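You operate a simulated robot arm through the tools that you are given. There is no shell and no other tool. Be economical: measure what you need, move in short steps, check, and stop when the job is done.

The job below is to be done with a simulated robot arm. You get a single attempt, and the scene is never put back.

JOB
Stack the 54 new roller from the top of the plywood bench on top of the 46 new roller.
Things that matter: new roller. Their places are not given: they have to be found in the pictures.

The check looks at the end state, three seconds after you hand in, the way a careful person would. Anything else that was tipped, shoved, dropped, spilled or broken makes it a failure.

ROBOT AND FRAMES
A 6-joint arm with a two-finger parallel gripper, fixed in place. Base frame: the origin is at the foot of the arm, x ahead of it, y to its left, z up; the work surface is at about z = 0. Readings come in mm, rad, newtons and seconds.
With the tool pointing down near the work surface it reaches from about 180 to 460 mm from the base axis. Its first joint turns from -1.222 to 1.222 rad. Payload 1.9 kg.
The TCP is the grasp point between the finger pads, 23 mm short of the fingertips. In the tool frame z runs along the fingers and y along their closing line. Largest opening 94 mm; finger width 38, thickness 10; the body of the gripper, 54 by 96 mm, starts 39 mm behind the TCP.
Orientation is told as [roll, pitch, yaw] about the base's x, y, z axes, in that order, counted from this pose: with the fingers straight down and closing along the base's y, the tool's x points along the base's -x, its y along +y and its z along -z.

CONTROLS
- The arm moves only by the tool drive_tool. Its argument "increments" is a list of rows, each an object (a shift or turn left out is 0, a gripper value left out holds the last) with "turn": the turn, a rotation vector about the tool's x, y, z in rad, a list of three; "translation": the shift along the tool's x, y, z in mm, a list of three; "fingers": the opening, from 0 (shut) to 1 (fully open). In form: [{"turn": [wx, wy, wz], "translation": [tx, ty, tz], "fingers": fingers}, ...]. A call has 1 to 12 rows; each row shifts and turns the commanded pose from where the row before left it, along the tool's axes as they then stand. Rows are played at 5 a second. More than 50 mm and 0.15 rad between two rows, or a gripper value outside its range, and nothing of the call is played. Where a pose cannot be reached the arm comes as near as it can. A force on the tool above 40 N (or 10 N above the force at the start of the call, whichever is more), or a blocked arm, ends the call early, and 0.2 s more pass. Each finger travels about 108 mm/s and halts on what it meets, pressing with about 40 N; the grip force reading is that of the motor and also rises with nothing between the fingers. The clock runs only during rows and for 0.2 s after the last one: add rows that do not move to give the fingers time. The reply holds the time, the measured pose of the TCP, the force on the tool along the base axes, the opening and the grip force, in the units named above and with some noise, and new pictures: "pictures" is both (left out), scene, wrist or none.
- Cameras (640 x 400 px; columns grow to the right, rows downward): "scene" is fixed at [32.8, 296.1, 434.8]; the picture's right is [-0.93, -0.38, 0.00], its down [-0.18, 0.44, -0.88] and it looks along [0.33, -0.81, -0.48] (base axes); focal length 246 px, centre (320, 200). "wrist" rides on the gripper at [-39, 0, -44] in the tool frame; the picture's right is [0.00, -1.00, 0.00], its down [0.97, 0.00, -0.24] and it looks along [0.24, 0.00, 0.97] (tool axes); focal length 218 px, centre (320, 200).
- locate(camera, pixels): for up to 12 pixels [column, row] of the newest picture of that camera ("zoom" is the newest enlarged one), the place [x, y, z] in the base frame of the surface seen there, good to about 2 mm. It takes no simulated time.
- inspect(camera, box): a new picture of the part [left, top, right, bottom] of that camera's present view, enlarged. It takes no simulated time.
- finish_job(): hands the job in; it is judged then, once.

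Work in short steps. Measure before you move; look again where a grasp or a placing could have gone wrong, and mend it. You have 60 turns and 120 pictures in all, those below and enlarged ones among them. Open the gripper and draw the arm clear of the work before you hand the job in, unless the task says otherwise; then end with one line.

The tools are called after ">>>" by a JSON object that holds its "method" and its "body". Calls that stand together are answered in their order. drive_tool: Moves the arm, as the interface text tells. Its arguments: {"type":"object","properties":{"increments":{"type":"array","items":{"type":"object","properties":{"turn":{"type":"array","items":{"type":"number"}},"translation":{"type":"array","items":{"type":"number"}},"fingers":{"type":"number"}}}},"pictures":{"type":"string","enum":["both","scene","wrist","none"]}},"required":["increments"]} The other tools are called the same way: locate (camera, pixels) gives the place of the surface under pixels of a picture; inspect (camera, box) takes an enlarged picture of a part of a camera's view; finish_job () hands the job in.

At the start:

```text
time_s: 0.0
eef_pos: [278.3, -150.0, 271.6]
tool_rot: [0.002, -0.001, -0.001]
contact_force: [1.5, -0.2, 0.5]
gripper_width: 94.3
gripper_force: 0.1
```

scene: 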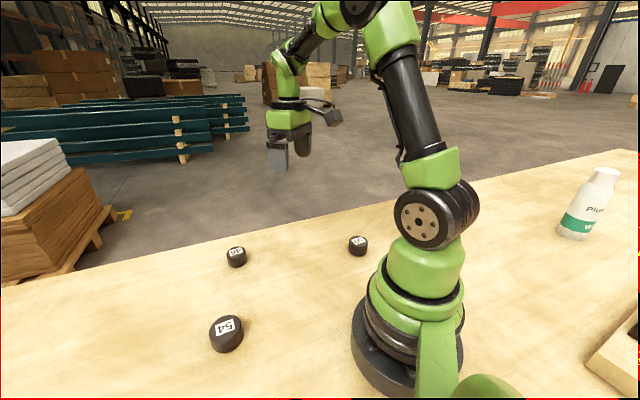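
wrist: 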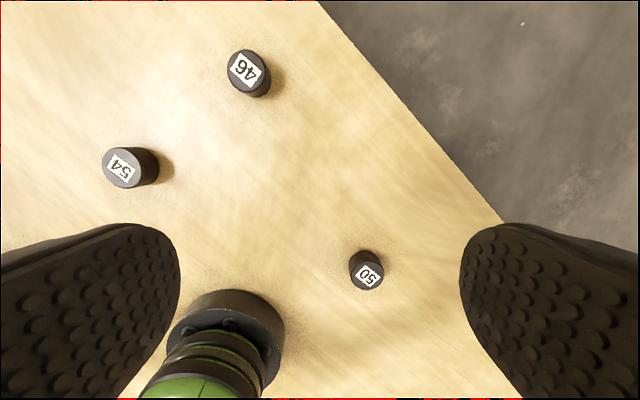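

The wrist picture shows three rollers: 46 at (246,70), 54 at (125,166) and 50 at (366,272). I'll enlarge them and measure their places.

>>> {"method": "inspect", "body": {"camera": "wrist", "box": [80, 30, 400, 230]}}

>>> {"method": "inspect", "body": {"camera": "scene", "box": [180, 210, 420, 360]}}

>>> {"method": "locate", "body": {"camera": "wrist", "pixels": [[125, 167], [103, 167], [143, 167], [123, 148], [123, 186], [246, 70], [228, 70], [264, 70], [246, 52], [246, 88], [367, 275], [60, 100]]}}

>>> {"method": "locate", "body": {"camera": "scene", "pixels": [[226, 327], [226, 349], [236, 252], [236, 266], [358, 242], [358, 254], [212, 330], [240, 325]]}}

```text
2.00 times, centred on (240, 130) of wrist
```

zoom: 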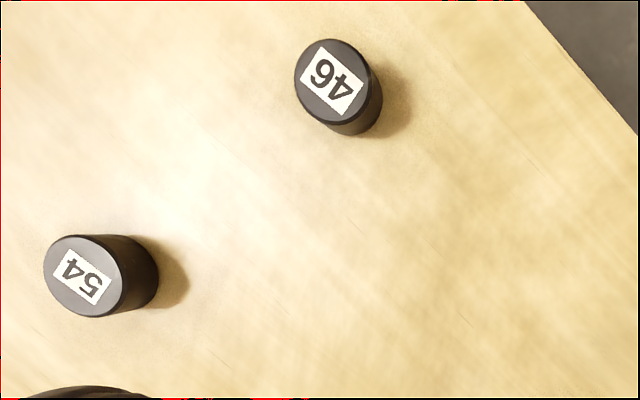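

```text
2.67 times, centred on (300, 285) of scene
```

zoom: 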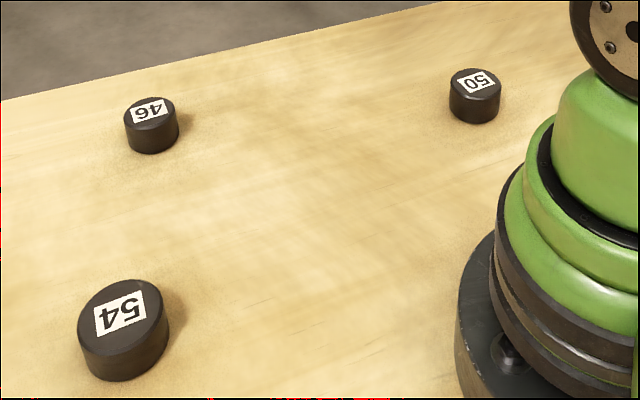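

```text
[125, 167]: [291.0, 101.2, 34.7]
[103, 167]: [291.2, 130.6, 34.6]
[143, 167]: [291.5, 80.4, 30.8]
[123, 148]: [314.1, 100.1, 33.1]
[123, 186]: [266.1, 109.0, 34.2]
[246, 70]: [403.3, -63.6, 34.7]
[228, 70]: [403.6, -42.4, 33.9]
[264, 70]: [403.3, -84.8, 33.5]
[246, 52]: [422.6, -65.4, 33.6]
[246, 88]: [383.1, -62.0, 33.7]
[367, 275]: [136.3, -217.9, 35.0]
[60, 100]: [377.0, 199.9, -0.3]
```

```text
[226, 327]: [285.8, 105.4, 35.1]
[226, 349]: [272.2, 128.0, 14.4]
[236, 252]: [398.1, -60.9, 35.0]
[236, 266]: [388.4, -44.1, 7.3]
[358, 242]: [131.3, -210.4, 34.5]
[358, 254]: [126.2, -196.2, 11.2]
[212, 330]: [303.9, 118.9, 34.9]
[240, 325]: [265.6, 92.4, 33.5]
```

54's top centre is near (290,106), about 50 mm across, and 46's is near (402,-64), about 44 mm across. Both are 35 mm high. I'll move high above 54 for a closer look.

>>> {"method": "drive_tool", "body": {"increments": [{"translation": [0, 43, 10], "fingers": 1}, {"translation": [0, 43, 10]}, {"translation": [-4, 43, 10]}, {"translation": [-4, 43, 15]}, {"translation": [-4, 43, 20]}, {"translation": [0, 41, 25]}, {"translation": [0, 0, 40]}, {}]}}

```text
time_s: 1.8
eef_pos: [293.9, 104.2, 142.1]
tool_rot: [0.002, -0.002, 0.0]
contact_force: [-0.2, 0.0, 0.0]
gripper_width: 94.1
gripper_force: 0.1
```

scene: 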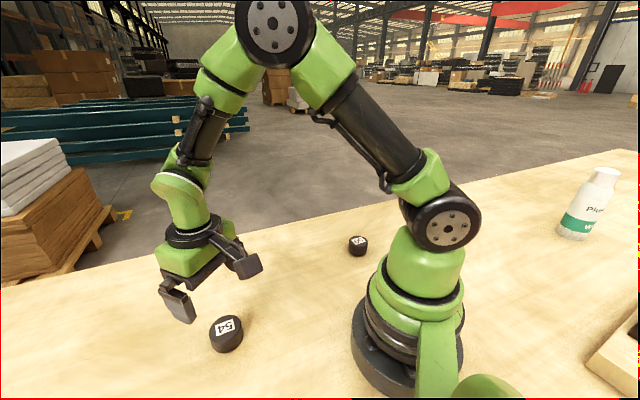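
wrist: 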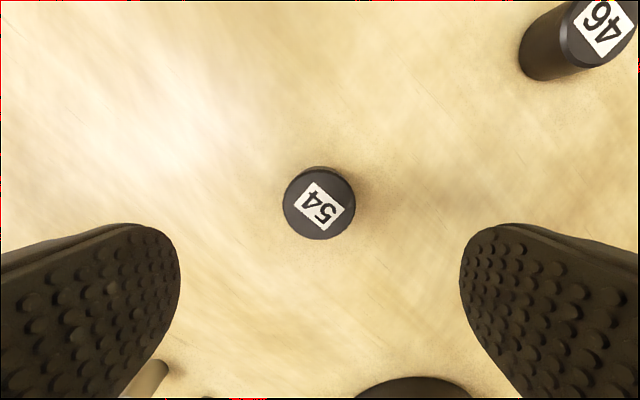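

54's top sits at about (319,203) in the wrist picture. I'll measure its edges, and the object at the bottom (148,378).

>>> {"method": "locate", "body": {"camera": "wrist", "pixels": [[319, 203], [286, 204], [352, 204], [319, 170], [319, 236], [340, 180], [298, 227], [148, 378], [235, 398], [410, 390]]}}

>>> {"method": "inspect", "body": {"camera": "wrist", "box": [240, 140, 400, 240]}}

```text
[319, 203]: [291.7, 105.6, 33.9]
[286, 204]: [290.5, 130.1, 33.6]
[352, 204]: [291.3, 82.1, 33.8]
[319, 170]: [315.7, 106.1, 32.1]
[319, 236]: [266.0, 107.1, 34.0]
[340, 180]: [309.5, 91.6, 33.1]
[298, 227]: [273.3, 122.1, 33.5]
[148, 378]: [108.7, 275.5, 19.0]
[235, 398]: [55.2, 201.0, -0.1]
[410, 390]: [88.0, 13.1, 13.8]
```

```text
4.00 times, centred on (320, 190) of wrist
```

zoom: 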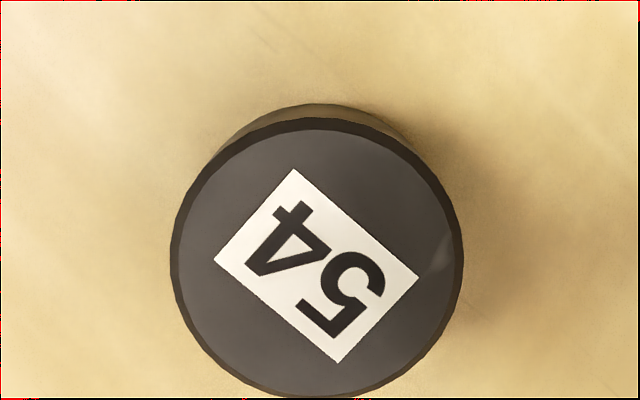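

54's centre is (291,106) and it is about 52 mm wide. I'll shift 3 mm in -x and 2 mm in +y, and descend to z≈26 with the fingers open.

>>> {"method": "drive_tool", "body": {"increments": [{"translation": [3, 2, 30]}, {"translation": [0, 0, 30]}, {"translation": [0, 0, 25]}, {"translation": [0, 0, 18]}, {"translation": [0, 0, 13]}, {}]}}

```text
time_s: 3.2
eef_pos: [289.1, 108.2, 24.5]
tool_rot: [0.003, -0.003, -0.001]
contact_force: [0.2, -0.5, -0.1]
gripper_width: 94.0
gripper_force: 0.0
```

scene: 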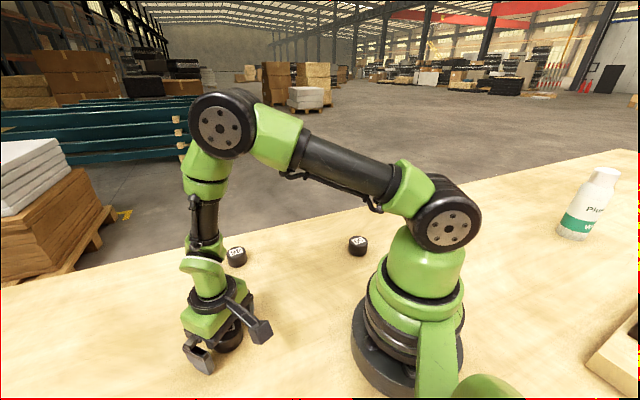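
wrist: 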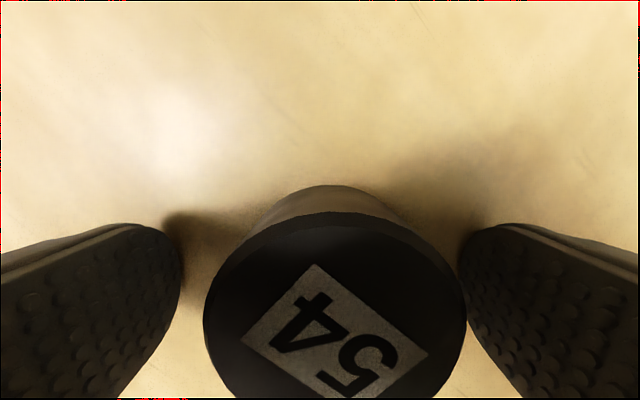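

The roller stands between the fingers, slightly right of centre (column 335). I'll shift -2 mm in y and -1.5 mm along tool x, then close.

>>> {"method": "drive_tool", "body": {"increments": [{"translation": [-1.5, -2, -1]}, {"fingers": 0.7}, {"fingers": 0.6}, {"fingers": 0.5}, {"fingers": 0.4}, {"fingers": 0.3}, {}], "pictures": "wrist"}}

```text
time_s: 4.8
eef_pos: [291.5, 106.5, 25.2]
tool_rot: [0.001, 0.0, 0.001]
contact_force: [0.2, 0.9, 4.4]
gripper_width: 52.9
gripper_force: 39.8
```

wrist: 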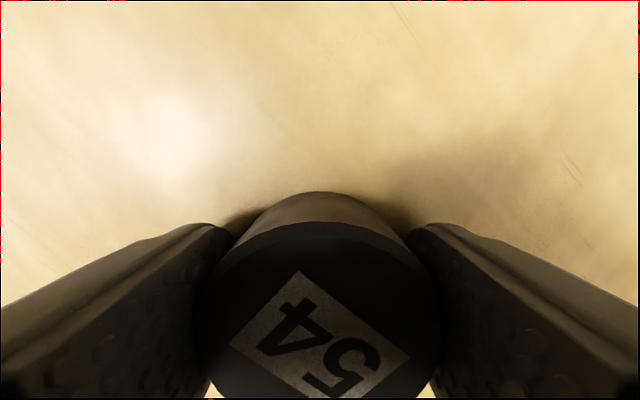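

54 is gripped at a width of 52.9 mm. I'll lift it and carry it high to just short of 46.

>>> {"method": "drive_tool", "body": {"increments": [{"translation": [0, 0, -15]}, {"translation": [0, 0, -30]}, {"translation": [0, 0, -35]}, {"translation": [0, 0, -30]}, {"translation": [-8, -25, 0]}, {"translation": [-15, -35, 0]}, {"translation": [-15, -35, 0]}, {"translation": [-15, -35, 0]}, {"translation": [-15, -25, 0]}, {"translation": [-10, -15, 0]}, {}, {}]}}

```text
time_s: 7.4
eef_pos: [368.9, -61.7, 139.7]
tool_rot: [0.002, -0.002, -0.001]
contact_force: [-0.7, -0.4, -0.6]
gripper_width: 52.8
gripper_force: 39.8
```

scene: 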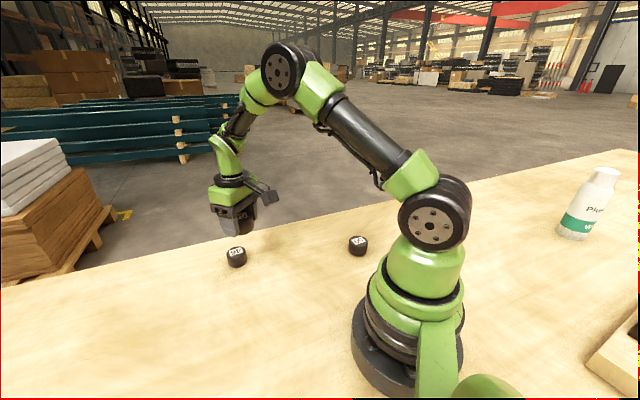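
wrist: 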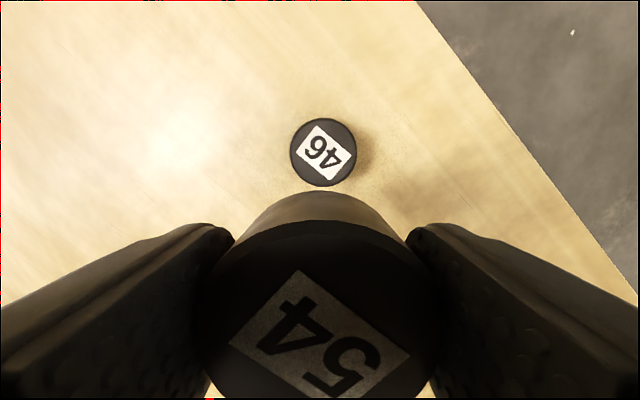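

46 is clearly visible at (323,153). I'll measure its centre and edges, and the held roller's front rim.

>>> {"method": "locate", "body": {"camera": "wrist", "pixels": [[323, 153], [292, 153], [354, 153], [323, 120], [323, 184], [301, 131], [345, 175], [345, 131], [301, 175], [320, 226], [320, 300], [320, 198]]}}

>>> {"method": "inspect", "body": {"camera": "wrist", "box": [240, 100, 400, 200]}}

```text
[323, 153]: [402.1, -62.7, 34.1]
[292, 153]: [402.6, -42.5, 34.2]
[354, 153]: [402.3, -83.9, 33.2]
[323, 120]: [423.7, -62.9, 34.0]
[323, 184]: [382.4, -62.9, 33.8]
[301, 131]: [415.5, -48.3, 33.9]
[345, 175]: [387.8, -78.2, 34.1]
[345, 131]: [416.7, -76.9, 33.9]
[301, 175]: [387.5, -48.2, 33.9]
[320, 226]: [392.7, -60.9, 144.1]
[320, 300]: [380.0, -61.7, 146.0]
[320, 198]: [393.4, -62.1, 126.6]
```

```text
4.00 times, centred on (320, 150) of wrist
```

zoom: 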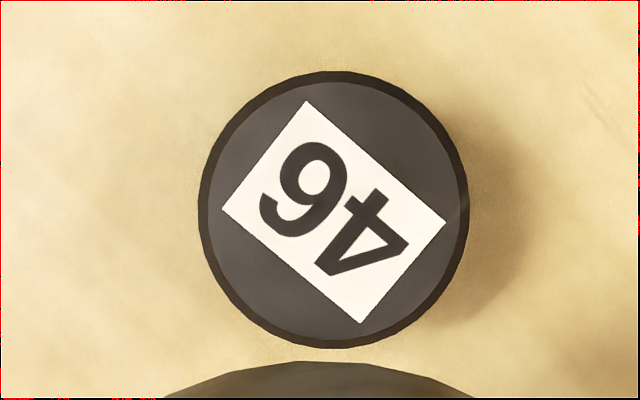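

46's centre is (402.5,-63) with its top at 34 mm, and the held roller is centred within about 1 mm of the TCP. I'll move over it and descend to just above contact.

>>> {"method": "drive_tool", "body": {"increments": [{"translation": [-17, -0.7, 0]}, {"translation": [-17, -0.6, 0]}, {"translation": [0, 0, 25]}, {"translation": [0, 0, 25]}, {"translation": [0, 0, 18]}, {}, {}]}}

```text
time_s: 9.0
eef_pos: [403.9, -62.8, 68.2]
tool_rot: [0.002, -0.002, 0.001]
contact_force: [-0.6, 0.3, -0.6]
gripper_width: 53.0
gripper_force: 40.1
```

scene: 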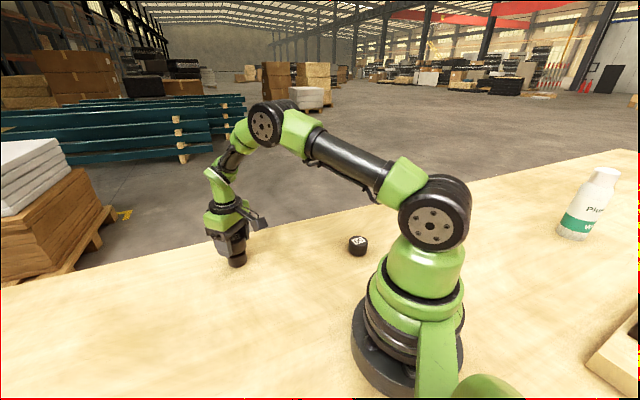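
wrist: 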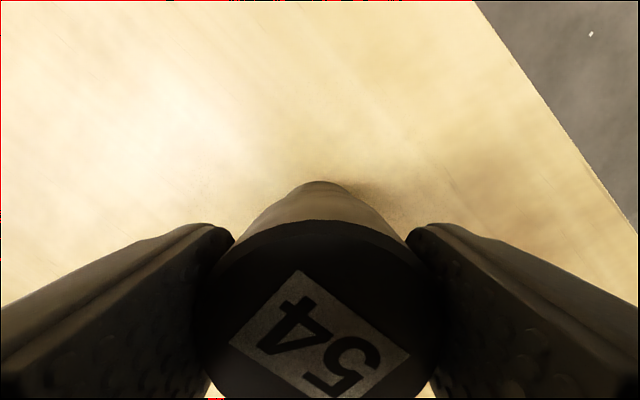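

The held roller is at z 68, aligned over 46. I'll creep down while watching the force.

>>> {"method": "drive_tool", "body": {"increments": [{"translation": [0, 0, 2]}, {"translation": [0, 0, 2]}, {"translation": [0, 0, 1.5]}, {}], "pictures": "none"}}

>>> {"method": "inspect", "body": {"camera": "scene", "box": [190, 200, 290, 280]}}

```text
time_s: 10.0
eef_pos: [402.0, -63.5, 63.7]
tool_rot: [0.002, -0.002, 0.001]
contact_force: [-0.3, -0.3, -0.4]
gripper_width: 53.0
gripper_force: 40.0
```

```text
5.00 times, centred on (240, 240) of scene
```

zoom: 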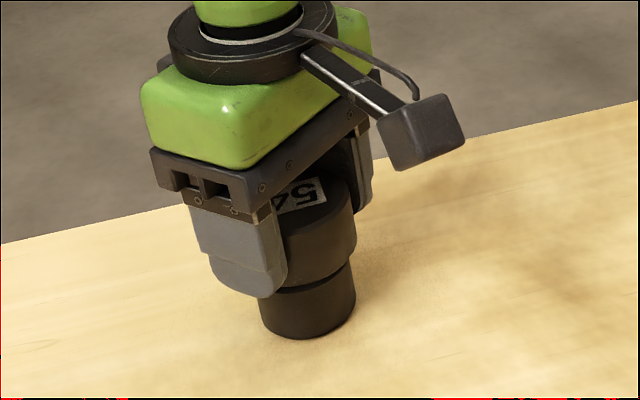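

No contact yet (force about 0). I'll keep creeping down in 1 mm steps.

>>> {"method": "drive_tool", "body": {"increments": [{"translation": [0, 0, 1]}, {}], "pictures": "none"}}

```text
time_s: 10.6
eef_pos: [400.9, -65.4, 62.9]
tool_rot: [0.002, -0.002, 0.0]
contact_force: [0.8, 0.0, 0.3]
gripper_width: 53.2
gripper_force: 40.4
```

The force is still near zero, so I'll go another 1 mm.

>>> {"method": "drive_tool", "body": {"increments": [{"translation": [0, 0, 1]}, {}], "pictures": "none"}}

```text
time_s: 11.2
eef_pos: [402.0, -64.5, 62.7]
tool_rot: [0.002, -0.001, 0.0]
contact_force: [-0.8, -0.1, -0.7]
gripper_width: 53.1
gripper_force: 40.4
```

Still no contact at z ≈ 62. Another 1 mm.

>>> {"method": "drive_tool", "body": {"increments": [{"translation": [0, 0, 1]}, {}], "pictures": "none"}}

>>> {"method": "inspect", "body": {"camera": "scene", "box": [210, 225, 270, 275]}}

```text
time_s: 11.8
eef_pos: [401.2, -64.7, 60.2]
tool_rot: [0.003, -0.001, 0.0]
contact_force: [-0.3, -0.4, -1.7]
gripper_width: 52.8
gripper_force: 39.9
```

```text
8.00 times, centred on (240, 250) of scene
```

zoom: 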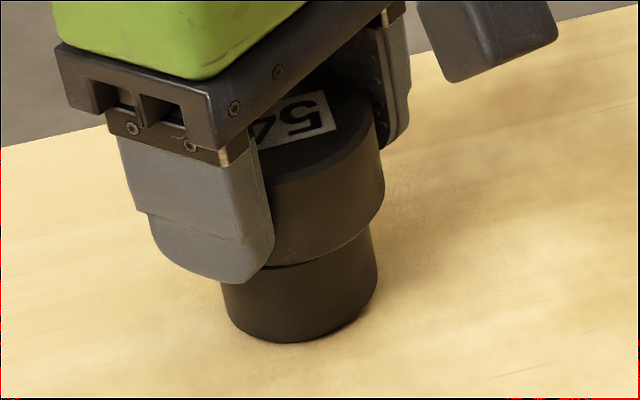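

It is nearly touching. The held roller's right edge (384) is close to 46's right edge (378), so I'll check alignment by measuring points on both.

>>> {"method": "locate", "body": {"camera": "zoom", "pixels": [[381, 200], [374, 290], [225, 300], [300, 255], [300, 325], [290, 262], [340, 240], [350, 310], [330, 245], [260, 325], [378, 160], [330, 155]]}}

```text
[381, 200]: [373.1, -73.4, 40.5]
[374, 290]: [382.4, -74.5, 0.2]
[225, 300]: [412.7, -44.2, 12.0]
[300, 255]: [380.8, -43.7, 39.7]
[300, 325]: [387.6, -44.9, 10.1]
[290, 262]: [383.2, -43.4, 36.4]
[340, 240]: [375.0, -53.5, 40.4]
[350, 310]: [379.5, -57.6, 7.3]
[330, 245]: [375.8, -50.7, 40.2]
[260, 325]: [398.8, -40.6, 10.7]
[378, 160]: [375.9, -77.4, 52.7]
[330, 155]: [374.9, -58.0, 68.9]
```

After allowing for perspective, the two axes agree within about 2 mm. I'll continue down to contact.

>>> {"method": "drive_tool", "body": {"increments": [{"translation": [0, 0, 0.7]}, {}], "pictures": "none"}}

```text
time_s: 12.4
eef_pos: [403.2, -65.2, 59.6]
tool_rot: [0.001, -0.002, 0.001]
contact_force: [-3.0, 0.1, 8.0]
gripper_width: 52.9
gripper_force: 40.6
```

An upward force of 8 N shows contact. I'll open gradually so the roller stays put.

>>> {"method": "drive_tool", "body": {"increments": [{"translation": [0, 0, -0.3]}, {"fingers": 0.58}, {"fingers": 0.62}, {"fingers": 0.7}, {"fingers": 0.85}, {"fingers": 1.0}, {}]}}

>>> {"method": "inspect", "body": {"camera": "scene", "box": [210, 225, 270, 275]}}

```text
time_s: 14.0
eef_pos: [402.4, -64.8, 60.8]
tool_rot: [0.0, -0.001, 0.0]
contact_force: [0.1, -0.9, -0.1]
gripper_width: 93.9
gripper_force: 0.0
```

scene: 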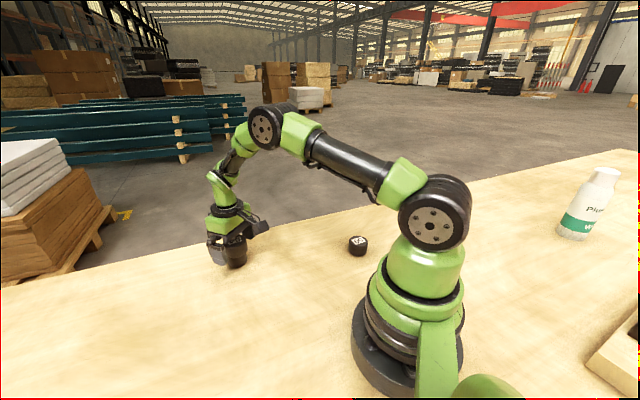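
wrist: 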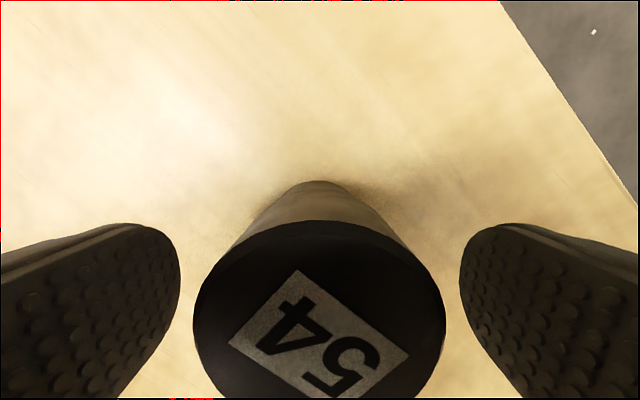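

```text
8.00 times, centred on (240, 250) of scene
```

zoom: 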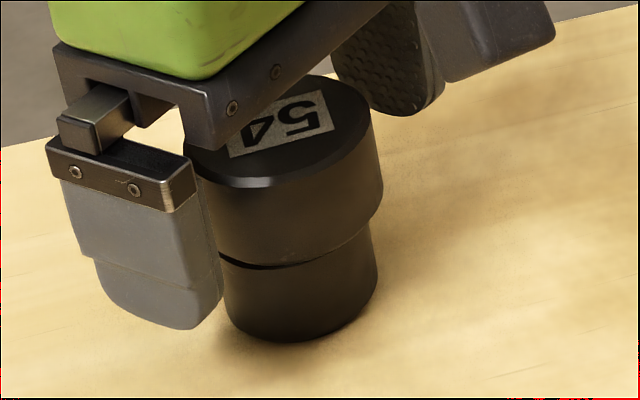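

The fingers are clear of 54 and it stands on 46. I'll retreat straight up and back, then check.

>>> {"method": "drive_tool", "body": {"increments": [{"translation": [0, 0, -15]}, {"translation": [0, 0, -25]}, {"translation": [0, 0, -35]}, {"translation": [0, 0, -40]}, {"translation": [25, 0, -20]}, {"translation": [35, -10, 0]}, {}, {}]}}

>>> {"method": "inspect", "body": {"camera": "scene", "box": [210, 225, 270, 275]}}

```text
time_s: 15.8
eef_pos: [338.8, -74.2, 194.2]
tool_rot: [0.003, -0.002, 0.0]
contact_force: [0.2, -0.1, 0.3]
gripper_width: 93.9
gripper_force: 0.1
```

scene: 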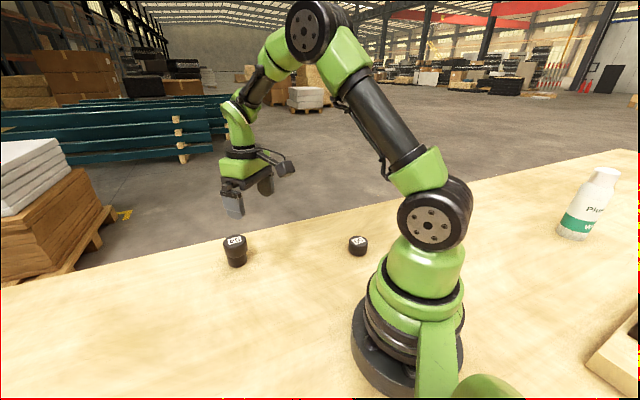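
wrist: 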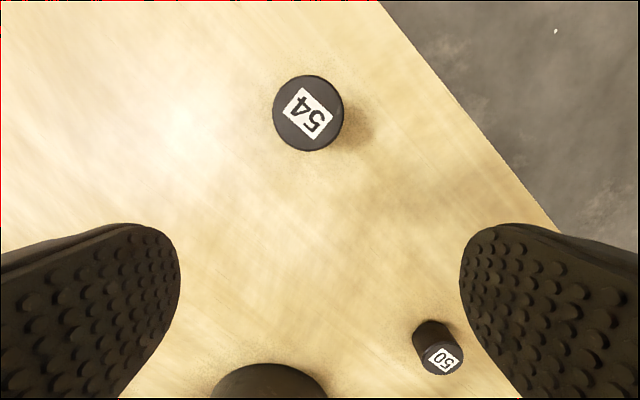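

```text
8.00 times, centred on (240, 250) of scene
```

zoom: 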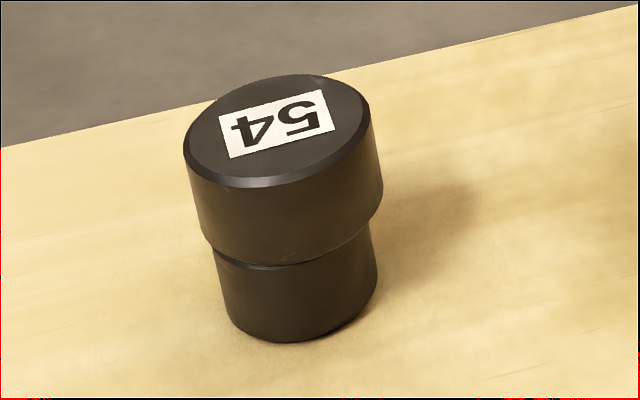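

The stack stands well centred, 50 looks undisturbed, and the arm is clear with the gripper open. I'm handing in.

>>> {"method": "finish_job", "body": {}}

```text
The job is handed in.
```

Roller 54 is stacked on top of roller 46, the pair stood steady and centred when I last looked, and roller 50 was not touched.
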